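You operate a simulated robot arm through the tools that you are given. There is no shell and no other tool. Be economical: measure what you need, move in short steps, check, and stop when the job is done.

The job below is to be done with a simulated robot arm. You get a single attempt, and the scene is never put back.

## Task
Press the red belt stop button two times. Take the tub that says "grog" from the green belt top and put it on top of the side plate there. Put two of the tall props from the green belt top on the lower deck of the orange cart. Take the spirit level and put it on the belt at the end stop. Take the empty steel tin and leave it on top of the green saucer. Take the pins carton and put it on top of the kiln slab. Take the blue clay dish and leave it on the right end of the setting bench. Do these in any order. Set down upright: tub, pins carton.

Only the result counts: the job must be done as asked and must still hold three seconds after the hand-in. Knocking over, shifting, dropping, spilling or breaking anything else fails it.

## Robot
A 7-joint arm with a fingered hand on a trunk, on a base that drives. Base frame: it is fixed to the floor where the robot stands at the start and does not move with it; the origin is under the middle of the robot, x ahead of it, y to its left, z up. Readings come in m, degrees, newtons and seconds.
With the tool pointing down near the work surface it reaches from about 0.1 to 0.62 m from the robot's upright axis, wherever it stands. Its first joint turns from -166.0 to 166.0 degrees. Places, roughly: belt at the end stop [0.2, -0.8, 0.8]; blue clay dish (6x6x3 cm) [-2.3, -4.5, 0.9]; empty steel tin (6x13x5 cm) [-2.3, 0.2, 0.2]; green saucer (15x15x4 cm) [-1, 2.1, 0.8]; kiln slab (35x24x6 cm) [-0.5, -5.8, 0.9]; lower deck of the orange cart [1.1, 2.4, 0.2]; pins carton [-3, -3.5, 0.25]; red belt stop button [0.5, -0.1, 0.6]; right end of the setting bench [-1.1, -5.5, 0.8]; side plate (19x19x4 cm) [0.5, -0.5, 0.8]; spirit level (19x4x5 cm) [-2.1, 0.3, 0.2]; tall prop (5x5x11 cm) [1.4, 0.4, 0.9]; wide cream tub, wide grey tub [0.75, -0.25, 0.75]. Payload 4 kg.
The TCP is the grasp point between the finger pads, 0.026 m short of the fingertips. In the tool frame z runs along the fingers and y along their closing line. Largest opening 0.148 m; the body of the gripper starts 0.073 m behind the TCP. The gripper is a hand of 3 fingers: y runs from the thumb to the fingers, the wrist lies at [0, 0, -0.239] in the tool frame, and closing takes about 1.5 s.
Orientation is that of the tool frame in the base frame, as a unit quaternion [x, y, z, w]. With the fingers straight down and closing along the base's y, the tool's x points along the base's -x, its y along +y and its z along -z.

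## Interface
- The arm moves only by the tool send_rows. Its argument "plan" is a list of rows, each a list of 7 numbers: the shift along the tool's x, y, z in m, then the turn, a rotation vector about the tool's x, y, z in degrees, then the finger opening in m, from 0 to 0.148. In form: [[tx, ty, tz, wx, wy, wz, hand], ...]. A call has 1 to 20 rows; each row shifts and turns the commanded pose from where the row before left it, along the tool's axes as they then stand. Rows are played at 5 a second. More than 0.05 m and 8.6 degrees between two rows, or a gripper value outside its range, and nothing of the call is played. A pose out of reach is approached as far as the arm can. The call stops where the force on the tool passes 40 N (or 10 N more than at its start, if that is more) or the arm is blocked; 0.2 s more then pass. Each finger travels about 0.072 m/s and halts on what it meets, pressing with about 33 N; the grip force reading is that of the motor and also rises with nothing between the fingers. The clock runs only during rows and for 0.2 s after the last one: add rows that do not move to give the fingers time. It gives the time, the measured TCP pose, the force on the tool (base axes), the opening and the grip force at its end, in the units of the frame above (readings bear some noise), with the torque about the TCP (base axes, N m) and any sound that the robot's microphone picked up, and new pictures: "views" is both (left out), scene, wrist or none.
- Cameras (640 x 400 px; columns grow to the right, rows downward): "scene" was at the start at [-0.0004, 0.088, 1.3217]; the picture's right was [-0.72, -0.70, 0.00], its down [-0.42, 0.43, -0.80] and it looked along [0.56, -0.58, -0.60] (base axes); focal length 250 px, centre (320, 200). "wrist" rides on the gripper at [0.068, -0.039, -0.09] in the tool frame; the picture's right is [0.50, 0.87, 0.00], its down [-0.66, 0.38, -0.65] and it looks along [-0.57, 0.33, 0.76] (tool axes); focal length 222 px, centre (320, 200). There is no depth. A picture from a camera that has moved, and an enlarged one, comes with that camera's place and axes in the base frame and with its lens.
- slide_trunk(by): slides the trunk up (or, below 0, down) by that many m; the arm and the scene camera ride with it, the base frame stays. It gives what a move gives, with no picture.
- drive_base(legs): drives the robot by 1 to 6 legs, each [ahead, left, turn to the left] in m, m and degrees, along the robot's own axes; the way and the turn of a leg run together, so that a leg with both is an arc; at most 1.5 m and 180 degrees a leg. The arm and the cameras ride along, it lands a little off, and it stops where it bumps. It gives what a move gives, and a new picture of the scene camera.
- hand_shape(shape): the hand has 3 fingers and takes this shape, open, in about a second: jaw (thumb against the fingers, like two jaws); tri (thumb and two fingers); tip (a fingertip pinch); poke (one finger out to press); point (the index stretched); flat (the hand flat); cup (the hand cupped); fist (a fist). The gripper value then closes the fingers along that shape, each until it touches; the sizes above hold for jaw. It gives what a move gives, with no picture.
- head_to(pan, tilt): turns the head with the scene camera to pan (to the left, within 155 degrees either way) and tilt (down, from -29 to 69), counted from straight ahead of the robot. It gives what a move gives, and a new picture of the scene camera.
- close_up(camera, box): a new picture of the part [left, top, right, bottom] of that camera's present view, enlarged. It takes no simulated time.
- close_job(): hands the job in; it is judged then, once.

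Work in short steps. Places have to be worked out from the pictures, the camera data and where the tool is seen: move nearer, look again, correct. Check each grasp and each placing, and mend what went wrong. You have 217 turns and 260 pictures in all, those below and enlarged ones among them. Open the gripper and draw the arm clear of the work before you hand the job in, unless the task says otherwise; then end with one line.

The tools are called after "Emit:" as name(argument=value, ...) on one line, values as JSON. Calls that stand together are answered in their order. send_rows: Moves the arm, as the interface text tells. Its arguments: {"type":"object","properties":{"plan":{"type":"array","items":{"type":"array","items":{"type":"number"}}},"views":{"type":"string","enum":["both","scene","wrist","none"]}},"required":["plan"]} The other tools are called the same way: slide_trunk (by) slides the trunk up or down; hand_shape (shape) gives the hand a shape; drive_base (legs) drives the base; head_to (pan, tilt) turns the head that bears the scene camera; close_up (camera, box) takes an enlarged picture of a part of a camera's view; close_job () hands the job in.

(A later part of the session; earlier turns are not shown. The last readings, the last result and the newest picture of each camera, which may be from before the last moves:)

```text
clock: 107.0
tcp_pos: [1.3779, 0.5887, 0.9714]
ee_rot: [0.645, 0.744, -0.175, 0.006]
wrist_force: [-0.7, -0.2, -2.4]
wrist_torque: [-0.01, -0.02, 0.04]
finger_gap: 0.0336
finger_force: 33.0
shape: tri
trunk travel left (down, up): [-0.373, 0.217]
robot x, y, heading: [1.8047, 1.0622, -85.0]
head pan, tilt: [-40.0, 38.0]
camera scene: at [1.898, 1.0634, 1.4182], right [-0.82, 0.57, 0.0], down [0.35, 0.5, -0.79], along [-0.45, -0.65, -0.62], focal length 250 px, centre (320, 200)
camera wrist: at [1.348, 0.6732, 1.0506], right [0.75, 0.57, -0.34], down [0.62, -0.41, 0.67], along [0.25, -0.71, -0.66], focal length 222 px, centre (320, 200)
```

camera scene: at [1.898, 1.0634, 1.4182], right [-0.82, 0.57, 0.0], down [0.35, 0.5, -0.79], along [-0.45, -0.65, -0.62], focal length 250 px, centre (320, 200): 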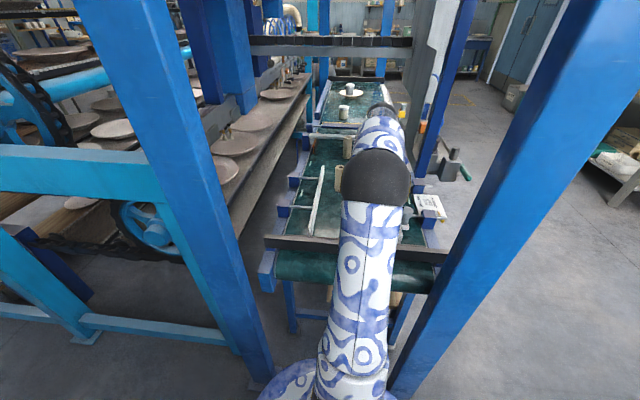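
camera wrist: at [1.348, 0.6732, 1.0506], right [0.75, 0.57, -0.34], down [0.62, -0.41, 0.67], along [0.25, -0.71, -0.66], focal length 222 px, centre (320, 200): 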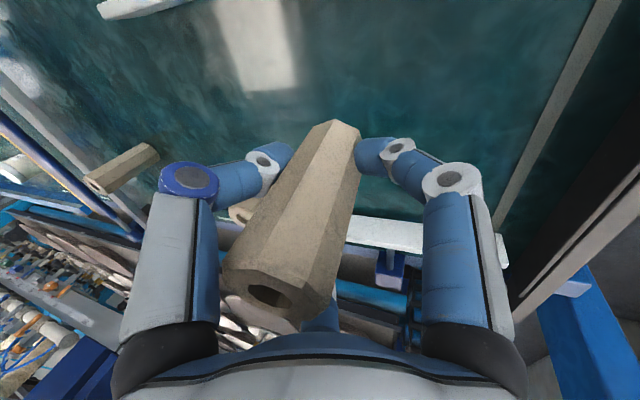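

The prop is held. I retract the arm over the end bar, then back into the corridor and turn so that the arm trails.

Emit:
send_rows(plan=[[0.0224, 0.026, -0.018, 0, 0, 0, 0.03], [0.0224, 0.026, -0.018, 0, 0, 0, 0.03], [0.0224, 0.026, -0.018, 0, 0, 0, 0.03], [0.0224, 0.026, -0.018, 0, 0, 0, 0.03], [0.0224, 0.026, -0.018, 0, 0, 0, 0.03], [0.0224, 0.026, -0.018, 0, 0, 0, 0.03], [0, 0, 0, 0, 0, 0, 0.03]], views="wrist")

Emit:
drive_base(legs=[[-0.165, 0.039, 0], [0, 0, 90]])

```text
clock: 108.6
tcp_pos: [1.5285, 0.7637, 1.0031]
ee_rot: [0.645, 0.744, -0.175, 0.005]
wrist_force: [0.5, 0.5, -2.7]
wrist_torque: [0.0, -0.03, 0.03]
finger_gap: 0.0333
finger_force: 33.2
shape: tri
trunk travel left (down, up): [-0.373, 0.217]
robot x, y, heading: [1.801, 1.0593, -84.8]
head pan, tilt: [-40.0, 38.0]
camera wrist: at [1.4983, 0.8472, 1.0825], right [0.75, 0.57, -0.34], down [0.62, -0.41, 0.67], along [0.25, -0.71, -0.66], focal length 222 px, centre (320, 200)
```

wrist: 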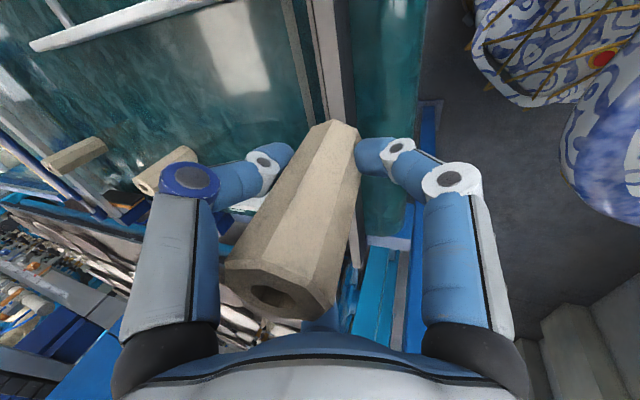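

```text
clock: 113.9
tcp_pos: [2.1297, 0.9563, 1.0041]
ee_rot: [-0.077, 0.982, -0.118, 0.128]
wrist_force: [0.3, -0.3, -3.1]
wrist_torque: [0.05, 0.02, -0.01]
finger_gap: 0.0332
finger_force: 33.1
shape: tri
trunk travel left (down, up): [-0.373, 0.217]
robot x, y, heading: [1.8239, 1.2264, 5.7]
head pan, tilt: [-40.0, 38.0]
camera scene: at [1.8223, 1.3226, 1.4182], right [-0.56, -0.83, 0.0], down [-0.51, 0.35, -0.79], along [0.65, -0.44, -0.62], focal length 250 px, centre (320, 200)
```

scene: 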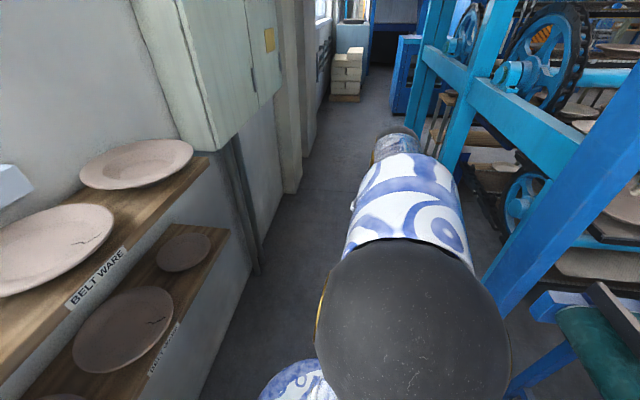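

The prop is still held. I drive back past the column and out towards the cart.

Emit:
drive_base(legs=[[-0.223, 0.272, 0], [-0.388, 0.111, 0], [-0.388, 0.111, 0], [0, 0, 90]])

Emit:
head_to(pan=-20, tilt=40)

```text
clock: 124.2
tcp_pos: [1.052, 1.9115, 1.0025]
ee_rot: [0.747, -0.641, -0.007, -0.175]
wrist_force: [0.3, 0.7, -3.2]
wrist_torque: [-0.04, -0.01, 0.0]
finger_gap: 0.033
finger_force: 33.0
shape: tri
trunk travel left (down, up): [-0.373, 0.217]
robot x, y, heading: [0.7792, 1.6081, 95.4]
head pan, tilt: [-40.0, 38.0]
camera scene: at [0.682, 1.6064, 1.4182], right [0.82, -0.57, 0.0], down [-0.35, -0.51, -0.79], along [0.45, 0.65, -0.62], focal length 250 px, centre (320, 200)
```

scene: 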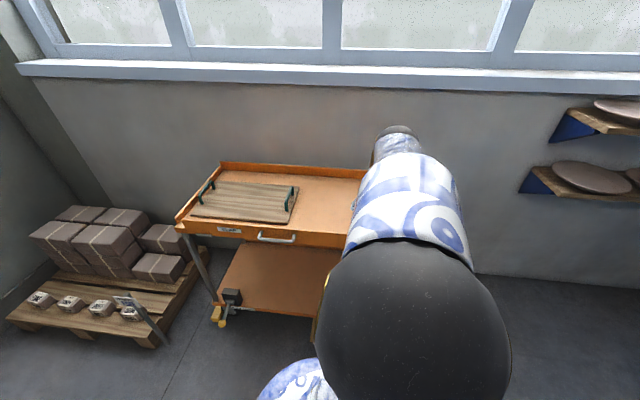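

```text
clock: 125.0
tcp_pos: [1.0527, 1.9108, 1.0037]
ee_rot: [0.747, -0.642, -0.006, -0.175]
wrist_force: [0.6, 0.5, -2.7]
wrist_torque: [0.01, -0.02, 0.02]
finger_gap: 0.0329
finger_force: 33.0
shape: tri
trunk travel left (down, up): [-0.373, 0.217]
robot x, y, heading: [0.7777, 1.6047, 95.7]
head pan, tilt: [-20.0, 40.0]
camera scene: at [0.6545, 1.6176, 1.4152], right [0.97, -0.25, 0.0], down [-0.16, -0.62, -0.77], along [0.19, 0.74, -0.64], focal length 250 px, centre (320, 200)
```

scene: 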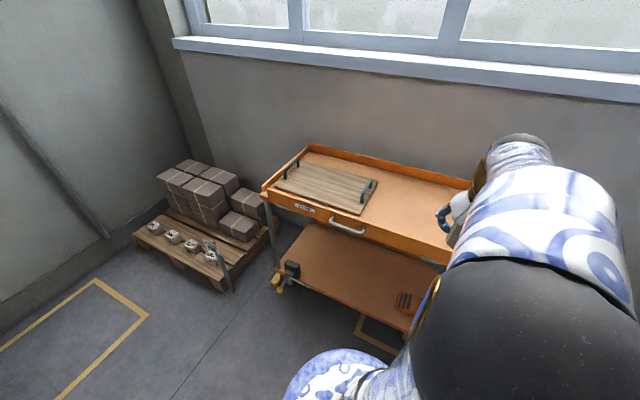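

The cart's lower-deck front edge is at u≈2.28, and it's free between n -0.95 and -0.55. I position the robot in front of that stretch and lower the trunk.

Emit:
drive_base(legs=[[0.153, 0.192, 0]])

Emit:
slide_trunk(by=-0.36)

Emit:
head_to(pan=-30, tilt=35)

Emit:
send_rows(plan=[[0, 0, 0, 0, 0, 0, 0.03]], views="wrist")

```text
clock: 126.8
tcp_pos: [0.8495, 2.0416, 1.0042]
ee_rot: [0.746, -0.642, -0.006, -0.175]
wrist_force: [-0.6, 0.3, -2.2]
wrist_torque: [0.02, 0.0, -0.02]
finger_gap: 0.0331
finger_force: 33.2
shape: tri
trunk travel left (down, up): [-0.373, 0.217]
robot x, y, heading: [0.5767, 1.741, 95.2]
head pan, tilt: [-20.0, 40.0]
camera scene: at [0.4518, 1.7501, 1.4152], right [0.97, -0.25, 0.0], down [-0.16, -0.62, -0.77], along [0.19, 0.74, -0.64], focal length 250 px, centre (320, 200)
```

scene: 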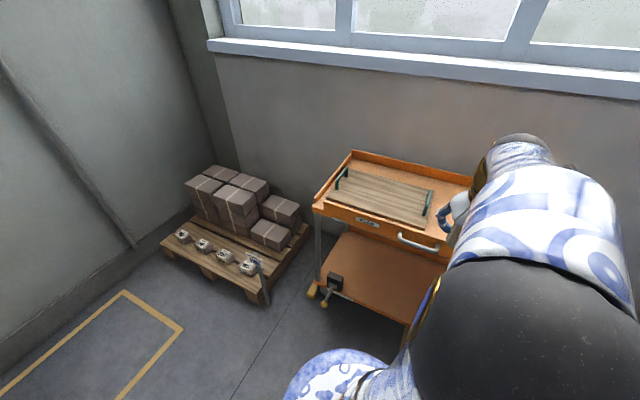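

```text
clock: 130.3
tcp_pos: [0.8511, 2.0405, 0.6443]
ee_rot: [0.746, -0.643, -0.007, -0.175]
wrist_force: [-0.9, 1.3, -2.4]
wrist_torque: [0.03, 0.02, -0.03]
finger_gap: 0.0331
finger_force: 32.9
shape: tri
trunk travel left (down, up): [-0.013, 0.577]
robot x, y, heading: [0.5765, 1.7426, 95.1]
head pan, tilt: [-20.0, 40.0]
```

```text
clock: 131.0
tcp_pos: [0.8492, 2.0429, 0.6438]
ee_rot: [0.746, -0.643, -0.005, -0.175]
wrist_force: [0.2, 0.2, -2.2]
wrist_torque: [0.0, 0.02, 0.02]
finger_gap: 0.0331
finger_force: 33.2
shape: tri
trunk travel left (down, up): [-0.013, 0.577]
robot x, y, heading: [0.576, 1.7399, 95.5]
head pan, tilt: [-30.0, 35.0]
camera scene: at [0.4669, 1.7479, 1.0628], right [0.91, -0.42, 0.0], down [-0.24, -0.52, -0.82], along [0.34, 0.74, -0.57], focal length 250 px, centre (320, 200)
```

scene: 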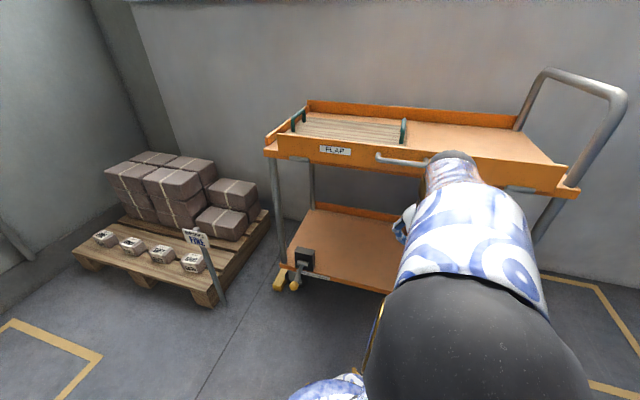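

```text
clock: 131.4
tcp_pos: [0.8513, 2.0428, 0.6447]
ee_rot: [0.746, -0.643, -0.006, -0.175]
wrist_force: [0.3, -0.2, -3.1]
wrist_torque: [0.02, 0.02, 0.0]
finger_gap: 0.0332
finger_force: 32.9
shape: tri
trunk travel left (down, up): [-0.013, 0.577]
robot x, y, heading: [0.5762, 1.7428, 95.2]
head pan, tilt: [-30.0, 35.0]
camera wrist: at [0.8795, 1.9572, 0.7224], right [-0.75, -0.58, -0.34], down [-0.62, 0.41, 0.67], along [-0.25, 0.71, -0.66], focal length 222 px, centre (320, 200)
```

wrist: 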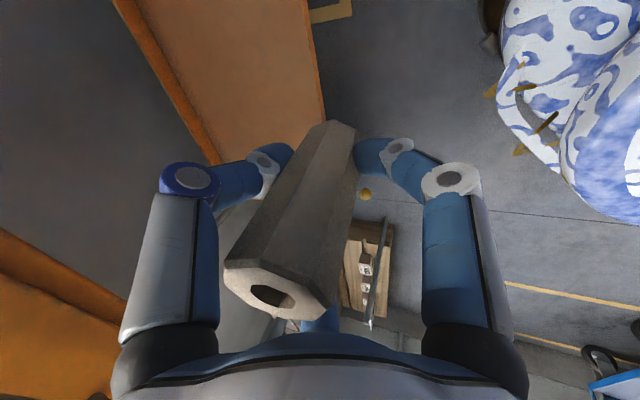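

The deck is at about z 0.15–0.2 and the tray's underside is near 0.70. I lower the hand outside the cart first.

Emit:
send_rows(plan=[[0.0104, 0.0112, 0.0416, 0, 0, 0, 0.03], [0.0104, 0.0112, 0.0416, 0, 0, 0, 0.03], [0.0104, 0.0112, 0.0416, 0, 0, 0, 0.03], [0.0104, 0.0112, 0.0416, 0, 0, 0, 0.03], [0.0104, 0.0112, 0.0416, 0, 0, 0, 0.03], [0.0104, 0.0112, 0.0416, 0, 0, 0, 0.03], [0.0104, 0.0112, 0.0416, 0, 0, 0, 0.03], [0, 0, 0, 0, 0, 0, 0.03]])

```text
clock: 133.2
tcp_pos: [0.8553, 2.041, 0.3322]
ee_rot: [0.746, -0.643, -0.006, -0.175]
wrist_force: [-1.0, -0.7, -2.3]
wrist_torque: [0.05, 0.04, -0.03]
finger_gap: 0.0329
finger_force: 33.4
shape: tri
trunk travel left (down, up): [-0.013, 0.577]
robot x, y, heading: [0.5735, 1.7429, 95.2]
head pan, tilt: [-30.0, 35.0]
camera scene: at [0.467, 1.7478, 1.0628], right [0.91, -0.42, 0.0], down [-0.24, -0.52, -0.82], along [0.34, 0.74, -0.57], focal length 250 px, centre (320, 200)
camera wrist: at [0.8832, 1.9562, 0.4107], right [-0.75, -0.58, -0.34], down [-0.62, 0.41, 0.67], along [-0.25, 0.71, -0.66], focal length 222 px, centre (320, 200)
```

scene: 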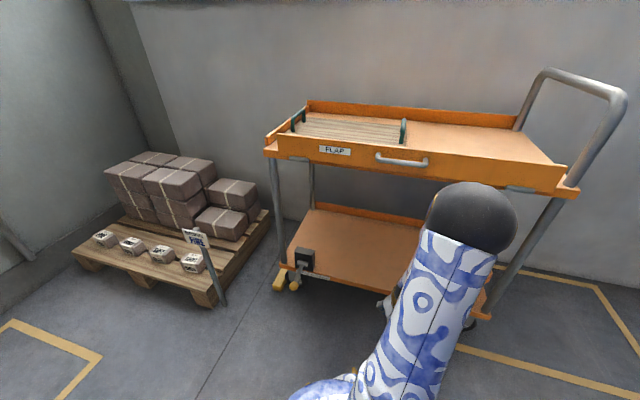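
wrist: 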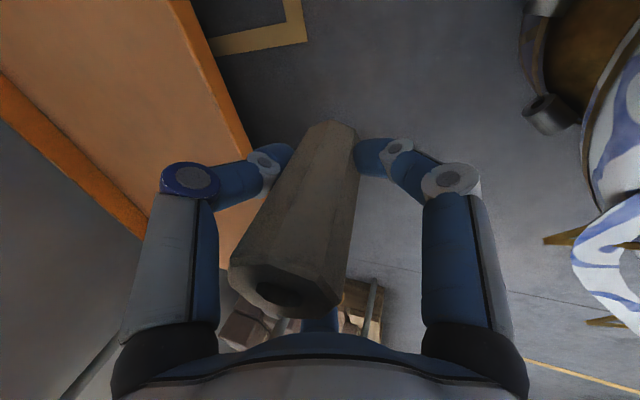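

Now I slide the prop in over the deck, 25 cm towards the cart.

Emit:
send_rows(plan=[[-0.0285, -0.0264, 0.0142, 0, 0, 0, 0.03], [-0.0285, -0.0264, 0.0142, 0, 0, 0, 0.03], [-0.0285, -0.0264, 0.0142, 0, 0, 0, 0.03], [-0.0285, -0.0264, 0.0142, 0, 0, 0, 0.03], [-0.0285, -0.0264, 0.0142, 0, 0, 0, 0.03], [-0.0285, -0.0264, 0.0142, 0, 0, 0, 0.03], [0, 0, 0, 0, 0, 0, 0.03]])

```text
clock: 134.8
tcp_pos: [0.994, 2.2455, 0.3307]
ee_rot: [0.747, -0.642, -0.006, -0.173]
wrist_force: [0.4, -0.2, -2.3]
wrist_torque: [0.0, 0.01, -0.02]
finger_gap: 0.0325
finger_force: 32.6
shape: tri
trunk travel left (down, up): [-0.013, 0.577]
robot x, y, heading: [0.5761, 1.7429, 95.2]
head pan, tilt: [-30.0, 35.0]
camera scene: at [0.4671, 1.748, 1.0628], right [0.91, -0.42, 0.0], down [-0.24, -0.52, -0.82], along [0.34, 0.74, -0.57], focal length 250 px, centre (320, 200)
camera wrist: at [1.0227, 2.1607, 0.4088], right [-0.75, -0.58, -0.34], down [-0.62, 0.41, 0.67], along [-0.25, 0.71, -0.66], focal length 222 px, centre (320, 200)
```

scene: 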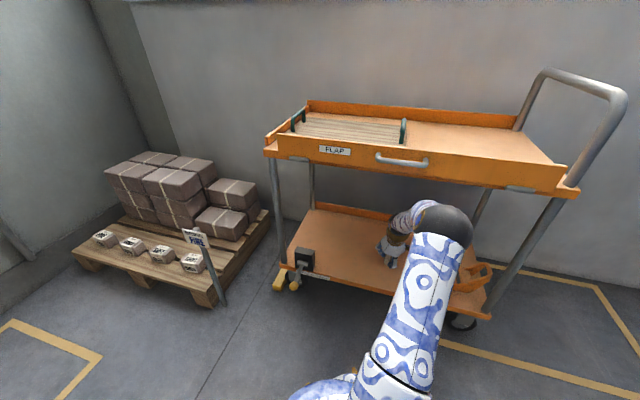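
wrist: 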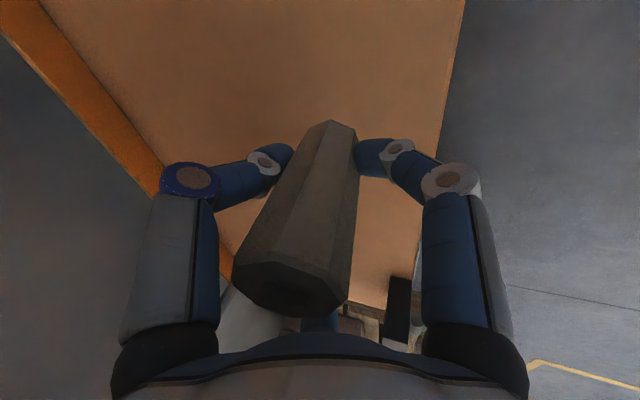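

The prop is about 8 cm inside the deck edge. I lower it stepwise to contact.

Emit:
send_rows(plan=[[0.0047, 0.0051, 0.0188, 0, 0, 0, 0.03], [0.0047, 0.0051, 0.0188, 0, 0, 0, 0.03], [0.0012, 0.0013, 0.0047, 0, 0, 0, 0.03], [0.0012, 0.0013, 0.0047, 0, 0, 0, 0.03], [0, 0, 0, 0, 0, 0, 0.03]], views="wrist")

```text
clock: 136.0
tcp_pos: [0.9915, 2.2439, 0.2806]
ee_rot: [0.746, -0.643, -0.006, -0.174]
wrist_force: [0.0, -0.1, -2.0]
wrist_torque: [0.01, 0.03, 0.0]
finger_gap: 0.0326
finger_force: 33.3
shape: tri
trunk travel left (down, up): [-0.013, 0.577]
robot x, y, heading: [0.5765, 1.742, 94.8]
head pan, tilt: [-30.0, 35.0]
camera wrist: at [1.0209, 2.1597, 0.3602], right [-0.75, -0.58, -0.34], down [-0.62, 0.41, 0.67], along [-0.25, 0.71, -0.66], focal length 222 px, centre (320, 200)
```

wrist: 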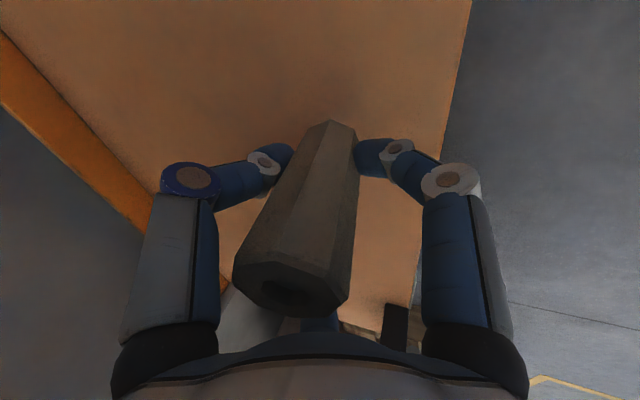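

No contact yet at a bottom height of about 0.21. I continue down in finer steps.

Emit:
send_rows(plan=[[0.0023, 0.0025, 0.0094, 0, 0, 0, 0.03], [0.0023, 0.0025, 0.0094, 0, 0, 0, 0.03], [0.0012, 0.0013, 0.0047, 0, 0, 0, 0.03], [0, 0, 0, 0, 0, 0, 0.03]], views="wrist")

```text
clock: 137.0
tcp_pos: [0.9917, 2.2461, 0.2578]
ee_rot: [0.746, -0.643, -0.006, -0.175]
wrist_force: [0.2, -0.4, -2.0]
wrist_torque: [0.0, 0.0, 0.0]
finger_gap: 0.0327
finger_force: 32.8
shape: tri
trunk travel left (down, up): [-0.013, 0.577]
robot x, y, heading: [0.5764, 1.7446, 95.3]
head pan, tilt: [-30.0, 35.0]
camera wrist: at [1.0205, 2.161, 0.3364], right [-0.75, -0.58, -0.34], down [-0.62, 0.41, 0.67], along [-0.25, 0.71, -0.66], focal length 222 px, centre (320, 200)
```

wrist: 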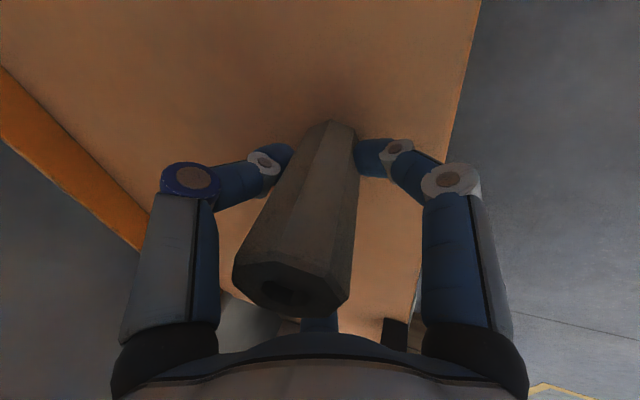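

Emit:
send_rows(plan=[[0.0012, 0.0013, 0.0047, 0, 0, 0, 0.03], [0.0012, 0.0013, 0.0047, 0, 0, 0, 0.03], [0.0007, 0.0008, 0.0028, 0, 0, 0, 0.03], [0, 0, 0, 0, 0, 0, 0.03]], views="none")

Emit:
send_rows(plan=[[0.0007, 0.0008, 0.0028, 0, 0, 0, 0.03], [0.0007, 0.0008, 0.0028, 0, 0, 0, 0.03], [0, 0, 0, 0, 0, 0, 0.03]], views="wrist")

```text
clock: 138.0
tcp_pos: [0.9921, 2.2476, 0.2484]
ee_rot: [0.746, -0.642, -0.006, -0.176]
wrist_force: [1.1, 2.9, 21.7]
wrist_torque: [-0.29, -0.12, 0.12]
finger_gap: 0.034
finger_force: 33.0
shape: tri
trunk travel left (down, up): [-0.013, 0.577]
robot x, y, heading: [0.5768, 1.741, 95.4]
head pan, tilt: [-30.0, 35.0]
```

```text
clock: 138.5
tcp_pos: [0.9921, 2.248, 0.2476]
ee_rot: [0.745, -0.643, -0.005, -0.179]
wrist_force: [-5.2, -6.4, 26.6]
wrist_torque: [-0.74, 0.27, -0.03]
finger_gap: 0.0358
finger_force: 32.4
shape: tri
trunk travel left (down, up): [-0.013, 0.577]
robot x, y, heading: [0.5756, 1.7413, 95.5]
head pan, tilt: [-30.0, 35.0]
stopped in row 2: the force on the tool passed its limit at 43 N (the readings are from after the stop); the commanded pose is now the measured one
camera wrist: at [1.0217, 2.1634, 0.3249], right [-0.74, -0.57, -0.35], down [-0.62, 0.4, 0.67], along [-0.24, 0.71, -0.66], focal length 222 px, centre (320, 200)
```

wrist: 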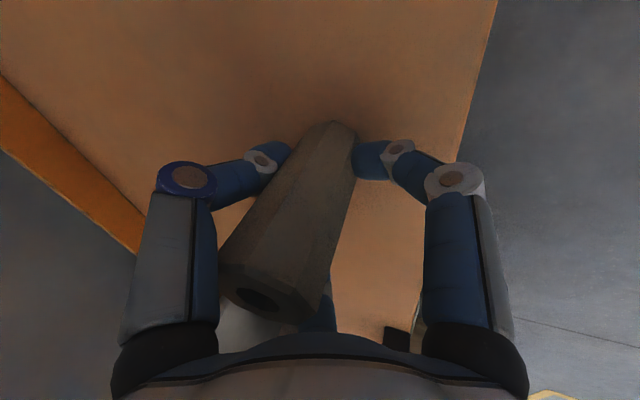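

It's in contact, with slightly too much force. I ease up 3 mm and open gently.

Emit:
send_rows(plan=[[-0.0007, -0.0008, -0.0028, 0, 0, 0, 0.03], [0, 0, 0, 0, 0, 0, 0.03], [0, 0, 0, 0, 0, 0, 0.045], [0, 0, 0, 0, 0, 0, 0.06], [0, 0, 0, 0, 0, 0, 0.075], [0, 0, 0, 0, 0, 0, 0.09], [0, 0, 0, 0, 0, 0, 0.11], [0, 0, 0, 0, 0, 0, 0.11]], views="wrist")

```text
clock: 140.3
tcp_pos: [0.9908, 2.2485, 0.2459]
ee_rot: [0.746, -0.642, -0.005, -0.177]
wrist_force: [0.3, -0.7, 0.1]
wrist_torque: [0.02, -0.01, -0.01]
finger_gap: 0.1053
finger_force: 0.2
shape: jaw
trunk travel left (down, up): [-0.013, 0.577]
robot x, y, heading: [0.5774, 1.7409, 95.3]
head pan, tilt: [-30.0, 35.0]
camera wrist: at [1.0208, 2.1633, 0.3247], right [-0.74, -0.58, -0.34], down [-0.62, 0.41, 0.67], along [-0.25, 0.71, -0.66], focal length 222 px, centre (320, 200)
```

wrist: 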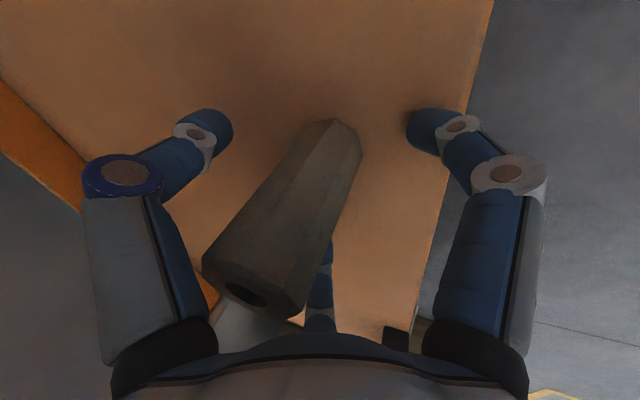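

The prop stands free. I back out along the tool axis and then away from the cart.

Emit:
send_rows(plan=[[0, 0, -0.03, 0, 0, 0, 0.11], [0, 0, -0.04, 0, 0, 0, 0.11], [0.0285, 0.0264, -0.0142, 0, 0, 0, 0.11], [0.0285, 0.0264, -0.0142, 0, 0, 0, 0.11], [0.0285, 0.0264, -0.0142, 0, 0, 0, 0.11], [0.0285, 0.0264, -0.0142, 0, 0, 0, 0.11], [0.0285, 0.0264, -0.0142, 0, 0, 0, 0.11], [-0.0104, -0.0112, -0.0416, 0, 0, 0, 0.11], [-0.0104, -0.0112, -0.0416, 0, 0, 0, 0.11], [-0.0104, -0.0112, -0.0416, 0, 0, 0, 0.11], [-0.0104, -0.0112, -0.0416, 0, 0, 0, 0.11], [-0.0104, -0.0112, -0.0416, 0, 0, 0, 0.11], [-0.0104, -0.0112, -0.0416, 0, 0, 0, 0.11]], views="scene")

```text
clock: 143.1
tcp_pos: [0.8585, 2.0584, 0.5773]
ee_rot: [0.746, -0.642, -0.005, -0.178]
wrist_force: [0.2, 0.8, 0.0]
wrist_torque: [0.01, -0.01, 0.03]
finger_gap: 0.1054
finger_force: 0.2
shape: jaw
trunk travel left (down, up): [-0.013, 0.577]
robot x, y, heading: [0.577, 1.7439, 95.3]
head pan, tilt: [-30.0, 35.0]
camera scene: at [0.4668, 1.7479, 1.0628], right [0.91, -0.42, 0.0], down [-0.24, -0.52, -0.82], along [0.34, 0.74, -0.57], focal length 250 px, centre (320, 200)
```

scene: 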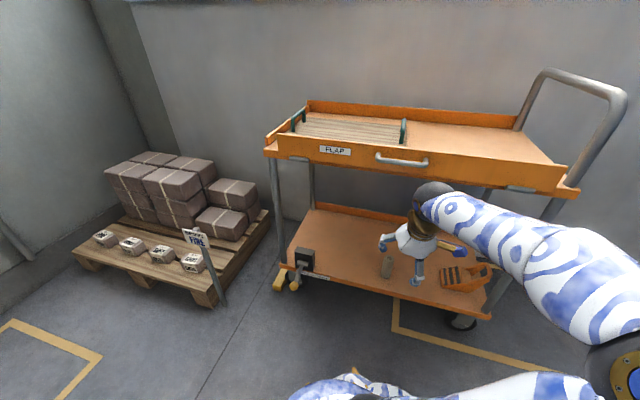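

The first prop stands on the lower deck. I raise the trunk and return by the same route for prop b.

Emit:
slide_trunk(by=0.36)

Emit:
drive_base(legs=[[-0.152, -0.185, 0], [0, 0, -90], [0.389, -0.108, 0], [0.389, -0.108, 0], [0.232, -0.2626, 0], [0, 0, -90]])

Emit:
head_to(pan=-40, tilt=38)

```text
clock: 146.6
tcp_pos: [0.8593, 2.0581, 0.9359]
ee_rot: [0.746, -0.642, -0.006, -0.178]
wrist_force: [0.2, 0.7, 0.6]
wrist_torque: [-0.01, -0.01, 0.01]
finger_gap: 0.1052
finger_force: 0.0
shape: jaw
trunk travel left (down, up): [-0.373, 0.217]
robot x, y, heading: [0.5772, 1.742, 95.4]
head pan, tilt: [-30.0, 35.0]
```

```text
clock: 162.1
tcp_pos: [1.5172, 0.865, 0.9366]
ee_rot: [0.644, 0.745, -0.178, 0.006]
wrist_force: [3.3, 0.7, -0.3]
wrist_torque: [-0.06, 0.26, -0.27]
finger_gap: 0.1052
finger_force: 0.0
shape: jaw
trunk travel left (down, up): [-0.373, 0.217]
robot x, y, heading: [1.7971, 1.1773, -84.8]
head pan, tilt: [-30.0, 35.0]
camera scene: at [1.9086, 1.1728, 1.4228], right [-0.91, 0.42, 0.0], down [0.24, 0.52, -0.82], along [-0.34, -0.74, -0.57], focal length 250 px, centre (320, 200)
```

scene: 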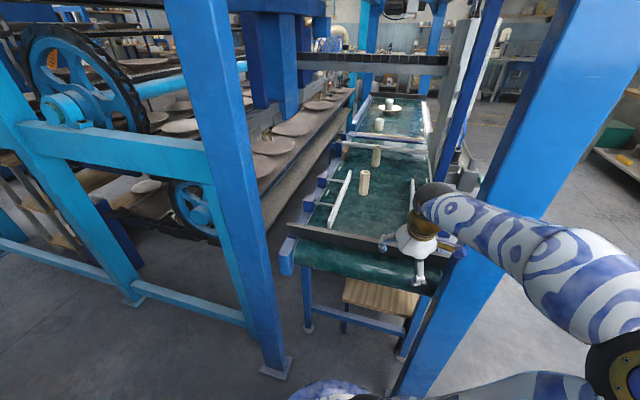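

```text
clock: 162.8
tcp_pos: [1.5174, 0.8648, 0.9356]
ee_rot: [0.644, 0.745, -0.177, 0.005]
wrist_force: [2.0, 1.0, 0.1]
wrist_torque: [-0.01, 0.21, -0.19]
finger_gap: 0.1053
finger_force: 0.0
shape: jaw
trunk travel left (down, up): [-0.373, 0.217]
robot x, y, heading: [1.7987, 1.1806, -84.8]
head pan, tilt: [-40.0, 38.0]
camera scene: at [1.8963, 1.1818, 1.4182], right [-0.82, 0.57, 0.0], down [0.35, 0.51, -0.79], along [-0.45, -0.65, -0.62], focal length 250 px, centre (320, 200)
```

scene: 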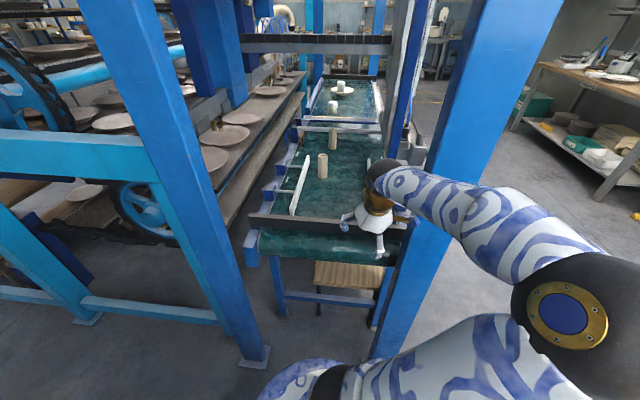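

The forearm is close to the right column, with a light force showing. I shift the base away from it and then closer to the belt.

Emit:
drive_base(legs=[[0.085, 0.085, 0], [0.078, -0.078, 0]])

Emit:
send_rows(plan=[[0, 0, -0.04, 0, 0, 0, 0.11], [0, 0, 0, 0, 0, 0, 0.11]], views="wrist")

```text
clock: 164.8
tcp_pos: [1.5392, 0.7017, 0.9365]
ee_rot: [0.643, 0.745, -0.177, 0.006]
wrist_force: [0.1, 0.2, -0.6]
wrist_torque: [0.02, 0.01, -0.04]
finger_gap: 0.1053
finger_force: 0.1
shape: jaw
trunk travel left (down, up): [-0.373, 0.217]
robot x, y, heading: [1.8192, 1.0143, -85.0]
head pan, tilt: [-40.0, 38.0]
camera scene: at [1.9167, 1.0182, 1.4182], right [-0.82, 0.57, 0.0], down [0.35, 0.51, -0.79], along [-0.45, -0.65, -0.62], focal length 250 px, centre (320, 200)
```

scene: 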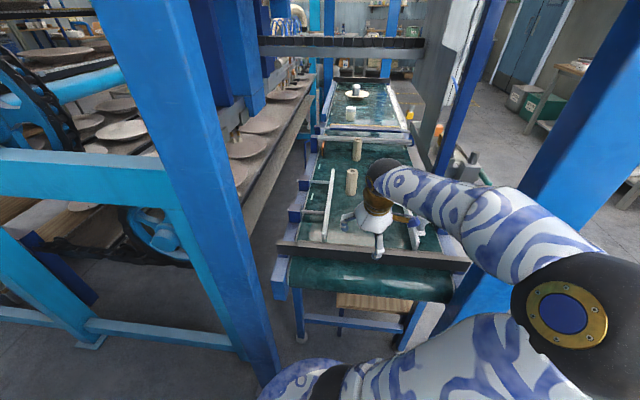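

```text
clock: 165.4
tcp_pos: [1.5482, 0.7098, 0.9742]
ee_rot: [0.643, 0.745, -0.177, 0.006]
wrist_force: [0.2, -0.4, 0.1]
wrist_torque: [0.03, -0.01, 0.0]
finger_gap: 0.1052
finger_force: 0.1
shape: jaw
trunk travel left (down, up): [-0.373, 0.217]
robot x, y, heading: [1.8211, 1.0203, -84.9]
head pan, tilt: [-40.0, 38.0]
camera wrist: at [1.518, 0.794, 1.052], right [0.75, 0.57, -0.34], down [0.62, -0.41, 0.67], along [0.24, -0.71, -0.66], focal length 222 px, centre (320, 200)
```

wrist: 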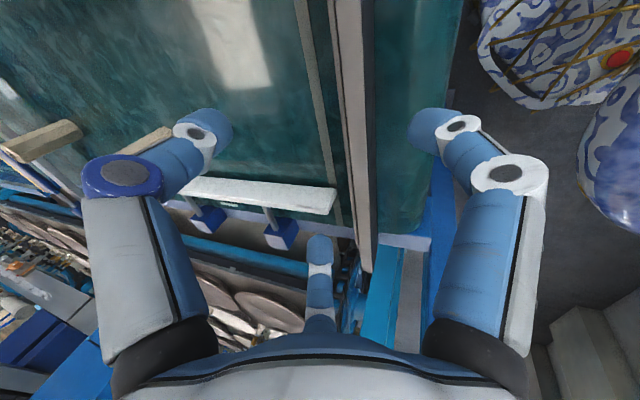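

Prop b needs a 35° tilt to reach. I extend part way and then tilt.

Emit:
send_rows(plan=[[-0.0308, -0.0257, 0.0179, 0, 0, 0, 0.11], [-0.0308, -0.0257, 0.0179, 0, 0, 0, 0.11], [-0.0308, -0.0257, 0.0179, 0, 0, 0, 0.11], [-0.0308, -0.0257, 0.0179, 0, 0, 0, 0.11], [0, 0, 0, 5.1, -5.2, 0, 0.11], [0, 0, 0, 5.1, -5.2, 0, 0.11], [0, 0, 0, 0, 0, 0, 0.11]], views="wrist")

```text
clock: 167.0
tcp_pos: [1.4552, 0.5636, 0.9634]
ee_rot: [0.623, 0.722, -0.301, 0.016]
wrist_force: [0.1, 0.0, -0.3]
wrist_torque: [0.0, 0.01, -0.01]
finger_gap: 0.1053
finger_force: 0.0
shape: jaw
trunk travel left (down, up): [-0.373, 0.217]
robot x, y, heading: [1.8223, 1.0162, -84.9]
head pan, tilt: [-40.0, 38.0]
camera wrist: at [1.4355, 0.6623, 1.0261], right [0.67, 0.48, -0.56], down [0.72, -0.27, 0.64], along [0.16, -0.83, -0.53], focal length 222 px, centre (320, 200)
```

wrist: 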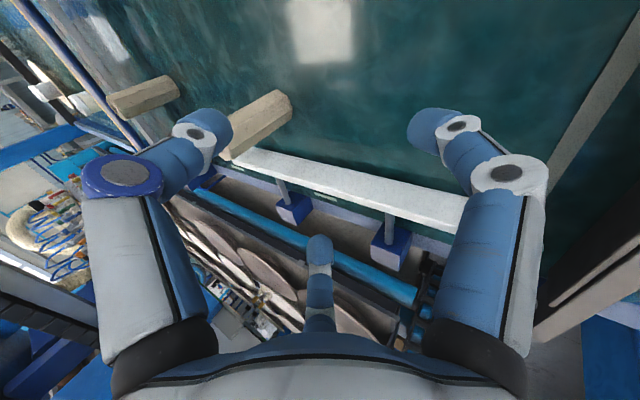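

Prop b is confirmed at [1.35,0.40]. I move to the hover behind it along the tool axis.

Emit:
send_rows(plan=[[-0.0297, -0.0229, 0.0263, 0, 0, 0, 0.11], [-0.0297, -0.0229, 0.0263, 0, 0, 0, 0.11], [-0.0297, -0.0229, 0.0263, 0, 0, 0, 0.11], [0, 0, 0, 0, 0, 0, 0.11]], views="wrist")

```text
clock: 168.0
tcp_pos: [1.3842, 0.4465, 0.9612]
ee_rot: [0.623, 0.722, -0.3, 0.015]
wrist_force: [-0.6, -0.6, 0.3]
wrist_torque: [0.01, 0.03, 0.0]
finger_gap: 0.105
finger_force: 0.0
shape: jaw
trunk travel left (down, up): [-0.373, 0.217]
robot x, y, heading: [1.8242, 1.0178, -84.8]
head pan, tilt: [-40.0, 38.0]
camera wrist: at [1.3643, 0.5449, 1.0241], right [0.68, 0.48, -0.56], down [0.72, -0.27, 0.64], along [0.16, -0.83, -0.53], focal length 222 px, centre (320, 200)
```

wrist: 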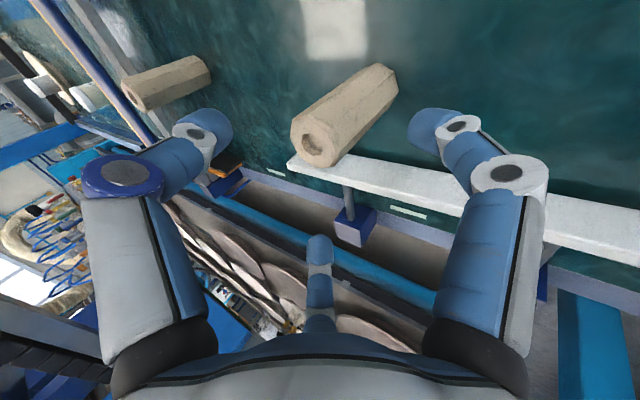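

b refines to [1.357,0.417], with the white guide only 7 cm beside it. I narrow the opening to 0.075 and advance.

Emit:
send_rows(plan=[[0, 0, 0, 0, 0, 0, 0.075], [0, 0, 0, 0, 0, 0, 0.075], [0.003, 0.002, 0.0223, 0, 0, 0, 0.075], [0.003, 0.002, 0.0223, 0, 0, 0, 0.075], [0.003, 0.002, 0.0223, 0, 0, 0, 0.075], [0, 0, 0, 0, 0, 0, 0.075]], views="wrist")

```text
clock: 169.4
tcp_pos: [1.3626, 0.4224, 0.901]
ee_rot: [0.623, 0.723, -0.3, 0.016]
wrist_force: [1.4, 3.5, 1.6]
wrist_torque: [0.14, -0.06, -0.02]
finger_gap: 0.0734
finger_force: 0.1
shape: jaw
trunk travel left (down, up): [-0.373, 0.217]
robot x, y, heading: [1.8225, 1.0139, -84.8]
head pan, tilt: [-40.0, 38.0]
camera wrist: at [1.3439, 0.5216, 0.964], right [0.68, 0.48, -0.56], down [0.72, -0.27, 0.64], along [0.16, -0.83, -0.53], focal length 222 px, centre (320, 200)
```

wrist: 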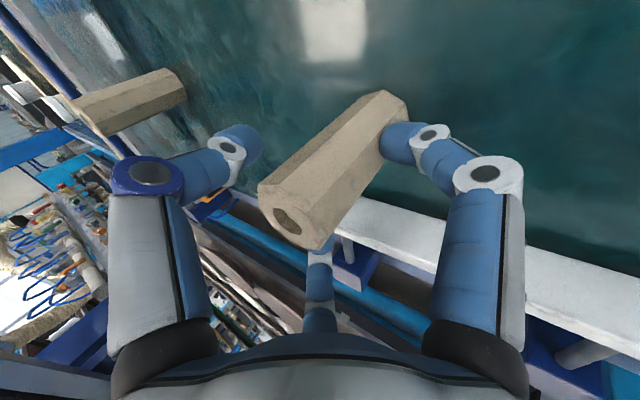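

A light sideways force shows a finger touching the prop. I back off 1.5 cm towards the robot and look again.

Emit:
send_rows(plan=[[0.0081, 0.0092, -0.0086, 0, 0, 0, 0.075], [0, 0, 0, 0, 0, 0, 0.075], [0, 0, 0, 0, 0, 0, 0.075]], views="wrist")

```text
clock: 170.2
tcp_pos: [1.3731, 0.4335, 0.9013]
ee_rot: [0.622, 0.722, -0.301, 0.016]
wrist_force: [0.3, 0.0, 0.3]
wrist_torque: [-0.01, -0.01, -0.04]
finger_gap: 0.0725
finger_force: 0.0
shape: jaw
trunk travel left (down, up): [-0.373, 0.217]
robot x, y, heading: [1.8194, 1.0193, -84.9]
head pan, tilt: [-40.0, 38.0]
camera wrist: at [1.3544, 0.5318, 0.9644], right [0.68, 0.48, -0.56], down [0.72, -0.27, 0.64], along [0.16, -0.83, -0.53], focal length 222 px, centre (320, 200)
```

wrist: 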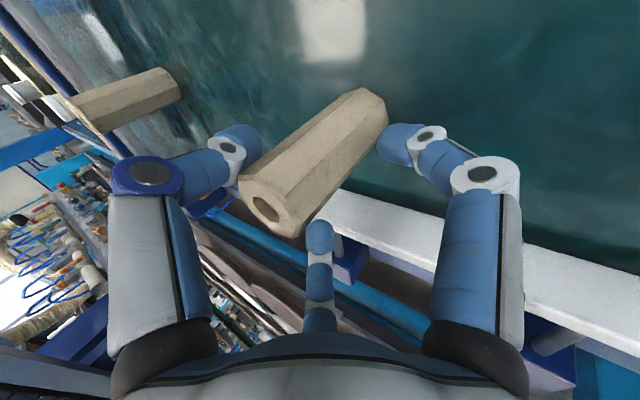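

The prop still stands at about [1.357,0.416]. I open a little wider to 0.095 and move onto it centred.

Emit:
send_rows(plan=[[0, 0, 0, 0, 0, 0, 0.095], [0, 0, 0, 0, 0, 0, 0.095], [-0.0022, -0.0037, 0.0145, 0, 0, 0, 0.095], [-0.0022, -0.0037, 0.0145, 0, 0, 0, 0.095], [0, 0, 0, 0, 0, 0, 0.095]], views="wrist")

```text
clock: 171.4
tcp_pos: [1.356, 0.4161, 0.8834]
ee_rot: [0.623, 0.722, -0.3, 0.016]
wrist_force: [1.7, 2.3, 1.7]
wrist_torque: [0.15, -0.07, 0.01]
finger_gap: 0.0915
finger_force: 0.2
shape: jaw
trunk travel left (down, up): [-0.373, 0.217]
robot x, y, heading: [1.826, 1.0124, -85.0]
head pan, tilt: [-40.0, 38.0]
camera wrist: at [1.3374, 0.5153, 0.9456], right [0.68, 0.48, -0.56], down [0.72, -0.27, 0.64], along [0.16, -0.83, -0.53], focal length 222 px, centre (320, 200)
```

wrist: 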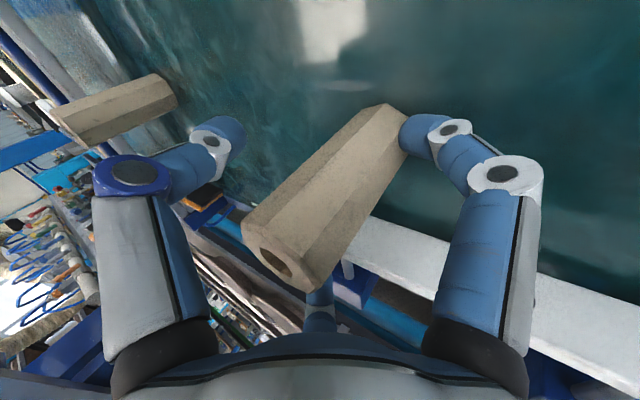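

The contact is light and low on the prop, so it is between the fingers. I close gently to centre and grip it.

Emit:
send_rows(plan=[[0, 0, 0, 0, 0, 0, 0.08], [0, 0, 0, 0, 0, 0, 0.065], [0, 0, 0, 0, 0, 0, 0.05], [0, 0, 0, 0, 0, 0, 0.04], [0, 0, 0, 0, 0, 0, 0.025], [0, 0, 0, 0, 0, 0, 0.025], [0, 0, 0, 0, 0, 0, 0.025]], views="wrist")

```text
clock: 173.0
tcp_pos: [1.3565, 0.4159, 0.8818]
ee_rot: [0.622, 0.723, -0.3, 0.016]
wrist_force: [0.7, 0.8, 0.1]
wrist_torque: [0.05, -0.08, 0.05]
finger_gap: 0.0334
finger_force: 33.0
shape: jaw
trunk travel left (down, up): [-0.373, 0.217]
robot x, y, heading: [1.8199, 1.0155, -85.0]
head pan, tilt: [-40.0, 38.0]
camera wrist: at [1.3375, 0.5151, 0.9455], right [0.68, 0.48, -0.56], down [0.72, -0.27, 0.64], along [0.16, -0.83, -0.53], focal length 222 px, centre (320, 200)
```

wrist: 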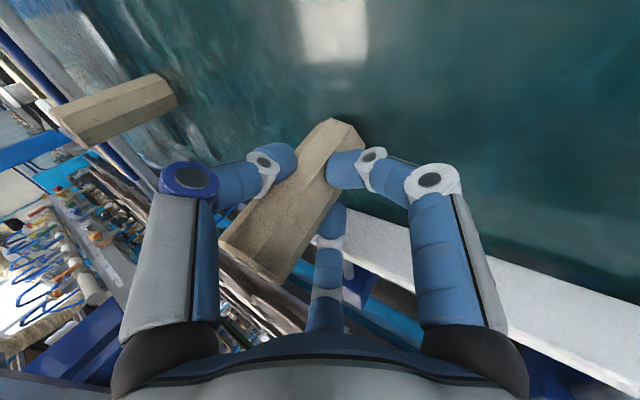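

By the image geometry the prop is still about vertical and held by the fingertips. I lift it 8 cm and check the hold.

Emit:
send_rows(plan=[[-0.0106, -0.0111, -0.0218, 0, 0, 0, 0.02], [-0.0106, -0.0111, -0.0218, 0, 0, 0, 0.02], [-0.0106, -0.0111, -0.0218, 0, 0, 0, 0.02], [0, 0, 0, 0, 0, 0, 0.02]], views="wrist")

```text
clock: 174.0
tcp_pos: [1.3563, 0.4159, 0.964]
ee_rot: [0.623, 0.722, -0.3, 0.015]
wrist_force: [0.0, 0.2, -2.9]
wrist_torque: [0.03, 0.01, 0.0]
finger_gap: 0.0327
finger_force: 32.8
shape: jaw
trunk travel left (down, up): [-0.373, 0.217]
robot x, y, heading: [1.8218, 1.0191, -85.1]
head pan, tilt: [-40.0, 38.0]
camera wrist: at [1.3367, 0.5149, 1.0266], right [0.68, 0.48, -0.56], down [0.72, -0.27, 0.64], along [0.16, -0.83, -0.53], focal length 222 px, centre (320, 200)
```

wrist: 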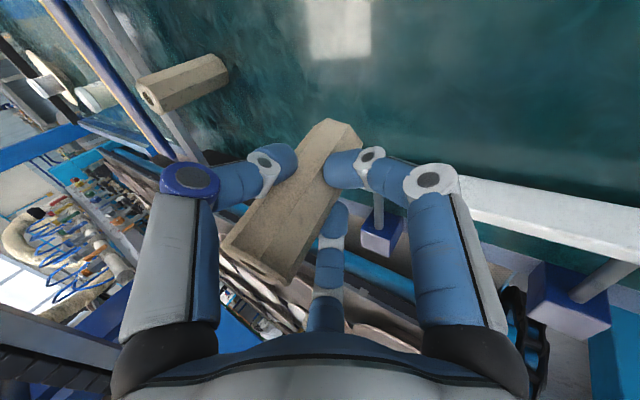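

It's held but leans about 11°. I rotate the hand to bring it upright and check against the vertical vanishing point.

Emit:
send_rows(plan=[[0, 0, 0, -4.8, 0.6, 2.05, 0.02], [0, 0, 0, -4.8, 0.6, 2.05, 0.02], [0, 0, 0, 0, 0, 0, 0.02]], views="wrist")

```text
clock: 174.8
tcp_pos: [1.3573, 0.4168, 0.9634]
ee_rot: [0.648, 0.722, -0.231, 0.071]
wrist_force: [1.1, 0.2, 0.7]
wrist_torque: [0.0, 0.02, 0.01]
finger_gap: 0.0196
finger_force: 33.3
shape: jaw
trunk travel left (down, up): [-0.373, 0.217]
robot x, y, heading: [1.8207, 1.0162, -85.0]
head pan, tilt: [-40.0, 38.0]
camera wrist: at [1.3263, 0.5133, 1.0243], right [0.76, 0.5, -0.41], down [0.59, -0.29, 0.75], along [0.25, -0.82, -0.52], focal length 222 px, centre (320, 200)
```

wrist: 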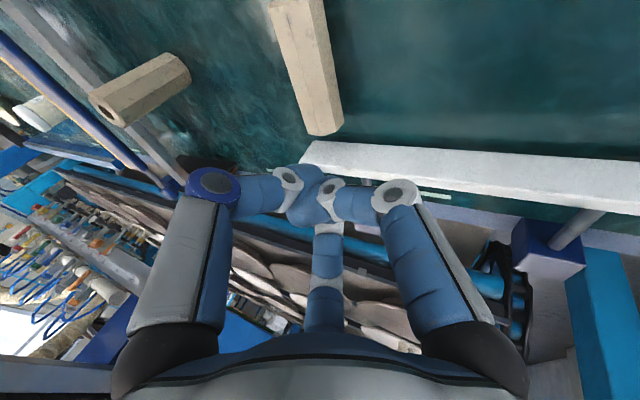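

The prop slipped out and fell back onto the belt. I hold still and see where it lies.

Emit:
send_rows(plan=[[0, 0, -0.03, 0, 0, 0, 0.08], [0, 0, 0, 0, 0, 0, 0.11], [0, 0, 0, 0, 0, 0, 0.11], [0, 0, 0, 0, 0, 0, 0.11]])

```text
clock: 175.8
tcp_pos: [1.3629, 0.4308, 0.989]
ee_rot: [0.647, 0.723, -0.231, 0.072]
wrist_force: [0.2, 0.3, -0.1]
wrist_torque: [0.01, -0.02, 0.0]
finger_gap: 0.105
finger_force: 0.0
shape: jaw
trunk travel left (down, up): [-0.373, 0.217]
robot x, y, heading: [1.826, 1.0184, -85.2]
head pan, tilt: [-40.0, 38.0]
camera scene: at [1.9166, 1.018, 1.4182], right [-0.82, 0.57, 0.0], down [0.35, 0.51, -0.79], along [-0.45, -0.65, -0.62], focal length 250 px, centre (320, 200)
camera wrist: at [1.3322, 0.527, 1.05], right [0.76, 0.5, -0.41], down [0.59, -0.29, 0.75], along [0.25, -0.82, -0.52], focal length 222 px, centre (320, 200)
```

scene: 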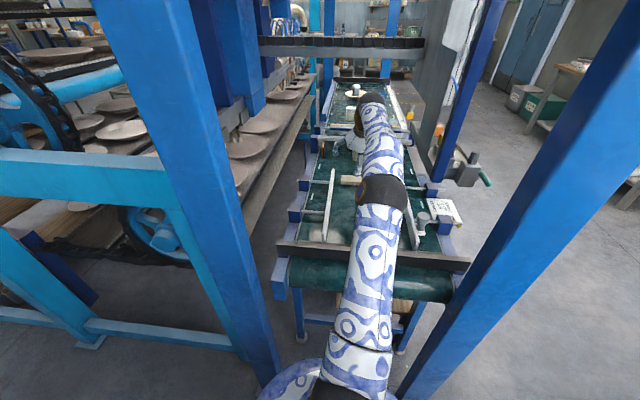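
wrist: 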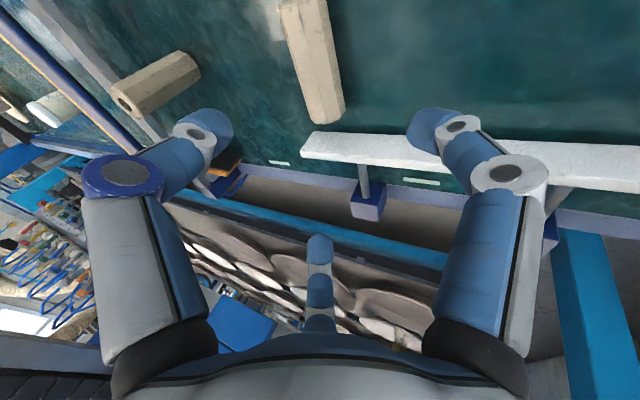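

The prop lies on the belt with its centre at about [1.306,0.369], axis along n. I'll pick it up lying down; I retract a little and turn the hand so it closes across the prop.

Emit:
send_rows(plan=[[0.0159, 0.0197, -0.024, 0, 0, 0, 0.11], [0.0159, 0.0197, -0.024, 0, 0, 0, 0.11], [0.0159, 0.0197, -0.024, 0, 0, 0, 0.11], [0, 0, 0, -2.8, 7.85, 0, 0.11], [0, 0, 0, -2.8, 7.85, 0, 0.11], [0, 0, 0, 0, 0, -7.8, 0.11], [0, 0, 0, 0, 0, -7.8, 0.11], [0, 0, 0, 0, 0, -7.8, 0.11], [0, 0, 0, 0, 0, -7.8, 0.11], [0, 0, 0, 0, 0, -7.8, 0.11], [0, 0, 0, 0, 0, -7.8, 0.11], [0, 0, 0, 0, 0, 0, 0.11]], views="wrist")

```text
clock: 178.4
tcp_pos: [1.4278, 0.507, 1.0171]
ee_rot: [0.32, 0.941, -0.098, -0.039]
wrist_force: [-0.2, 0.1, -0.4]
wrist_torque: [0.03, 0.02, -0.01]
finger_gap: 0.1051
finger_force: 0.1
shape: jaw
trunk travel left (down, up): [-0.373, 0.217]
robot x, y, heading: [1.8194, 1.018, -84.9]
head pan, tilt: [-40.0, 38.0]
camera wrist: at [1.363, 0.5324, 1.1145], right [0.12, 0.98, -0.18], down [0.83, 0.0, 0.55], along [0.54, -0.21, -0.81], focal length 222 px, centre (320, 200)
```

wrist: 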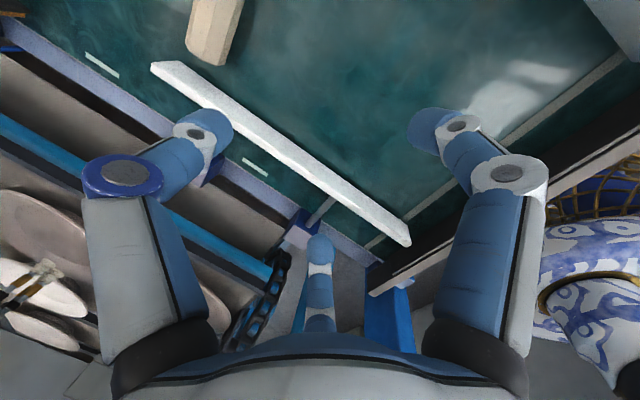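

The hand is turned. I drive 12 cm closer so the hand can descend nearly vertically.

Emit:
drive_base(legs=[[0.085, -0.085, 0]])

Emit:
send_rows(plan=[[0, 0, 0, 0, 0, 6, 0.11]], views="wrist")

```text
clock: 179.7
tcp_pos: [1.3469, 0.4169, 1.0178]
ee_rot: [0.325, 0.94, -0.098, -0.039]
wrist_force: [1.0, 0.1, -0.6]
wrist_torque: [0.02, -0.03, 0.0]
finger_gap: 0.105
finger_force: 0.2
shape: jaw
trunk travel left (down, up): [-0.373, 0.217]
robot x, y, heading: [1.743, 0.9217, -84.9]
head pan, tilt: [-40.0, 38.0]
camera scene: at [1.839, 0.9246, 1.4182], right [-0.82, 0.58, 0.0], down [0.35, 0.5, -0.79], along [-0.45, -0.64, -0.62], focal length 250 px, centre (320, 200)
```

scene: 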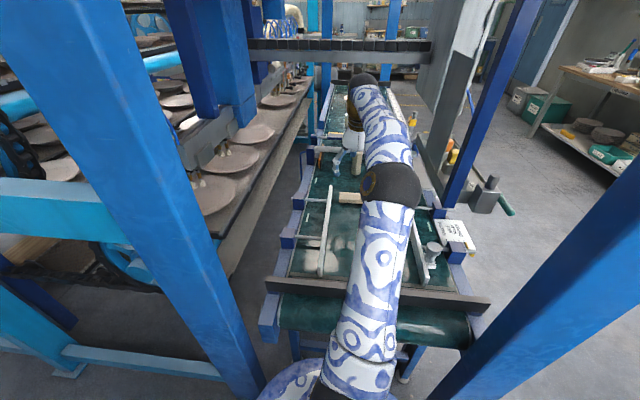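

```text
clock: 180.1
tcp_pos: [1.348, 0.4162, 1.0189]
ee_rot: [0.373, 0.922, -0.1, -0.033]
wrist_force: [0.0, -1.1, 0.6]
wrist_torque: [-0.01, -0.01, -0.01]
finger_gap: 0.1051
finger_force: 0.0
shape: jaw
trunk travel left (down, up): [-0.373, 0.217]
robot x, y, heading: [1.7481, 0.9254, -85.1]
head pan, tilt: [-40.0, 38.0]
camera wrist: at [1.2848, 0.4488, 1.1135], right [0.23, 0.96, -0.19], down [0.82, -0.09, 0.57], along [0.53, -0.28, -0.8], focal length 222 px, centre (320, 200)
```

wrist: 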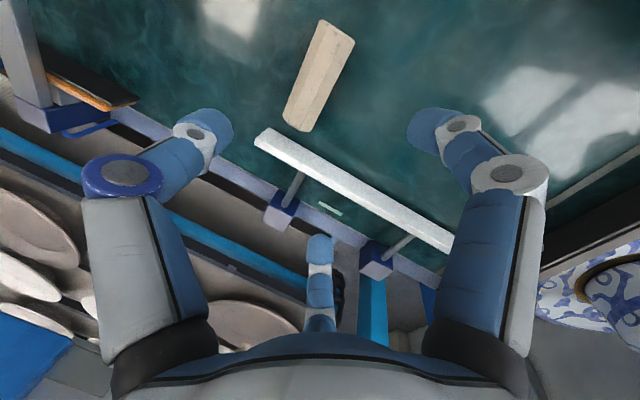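

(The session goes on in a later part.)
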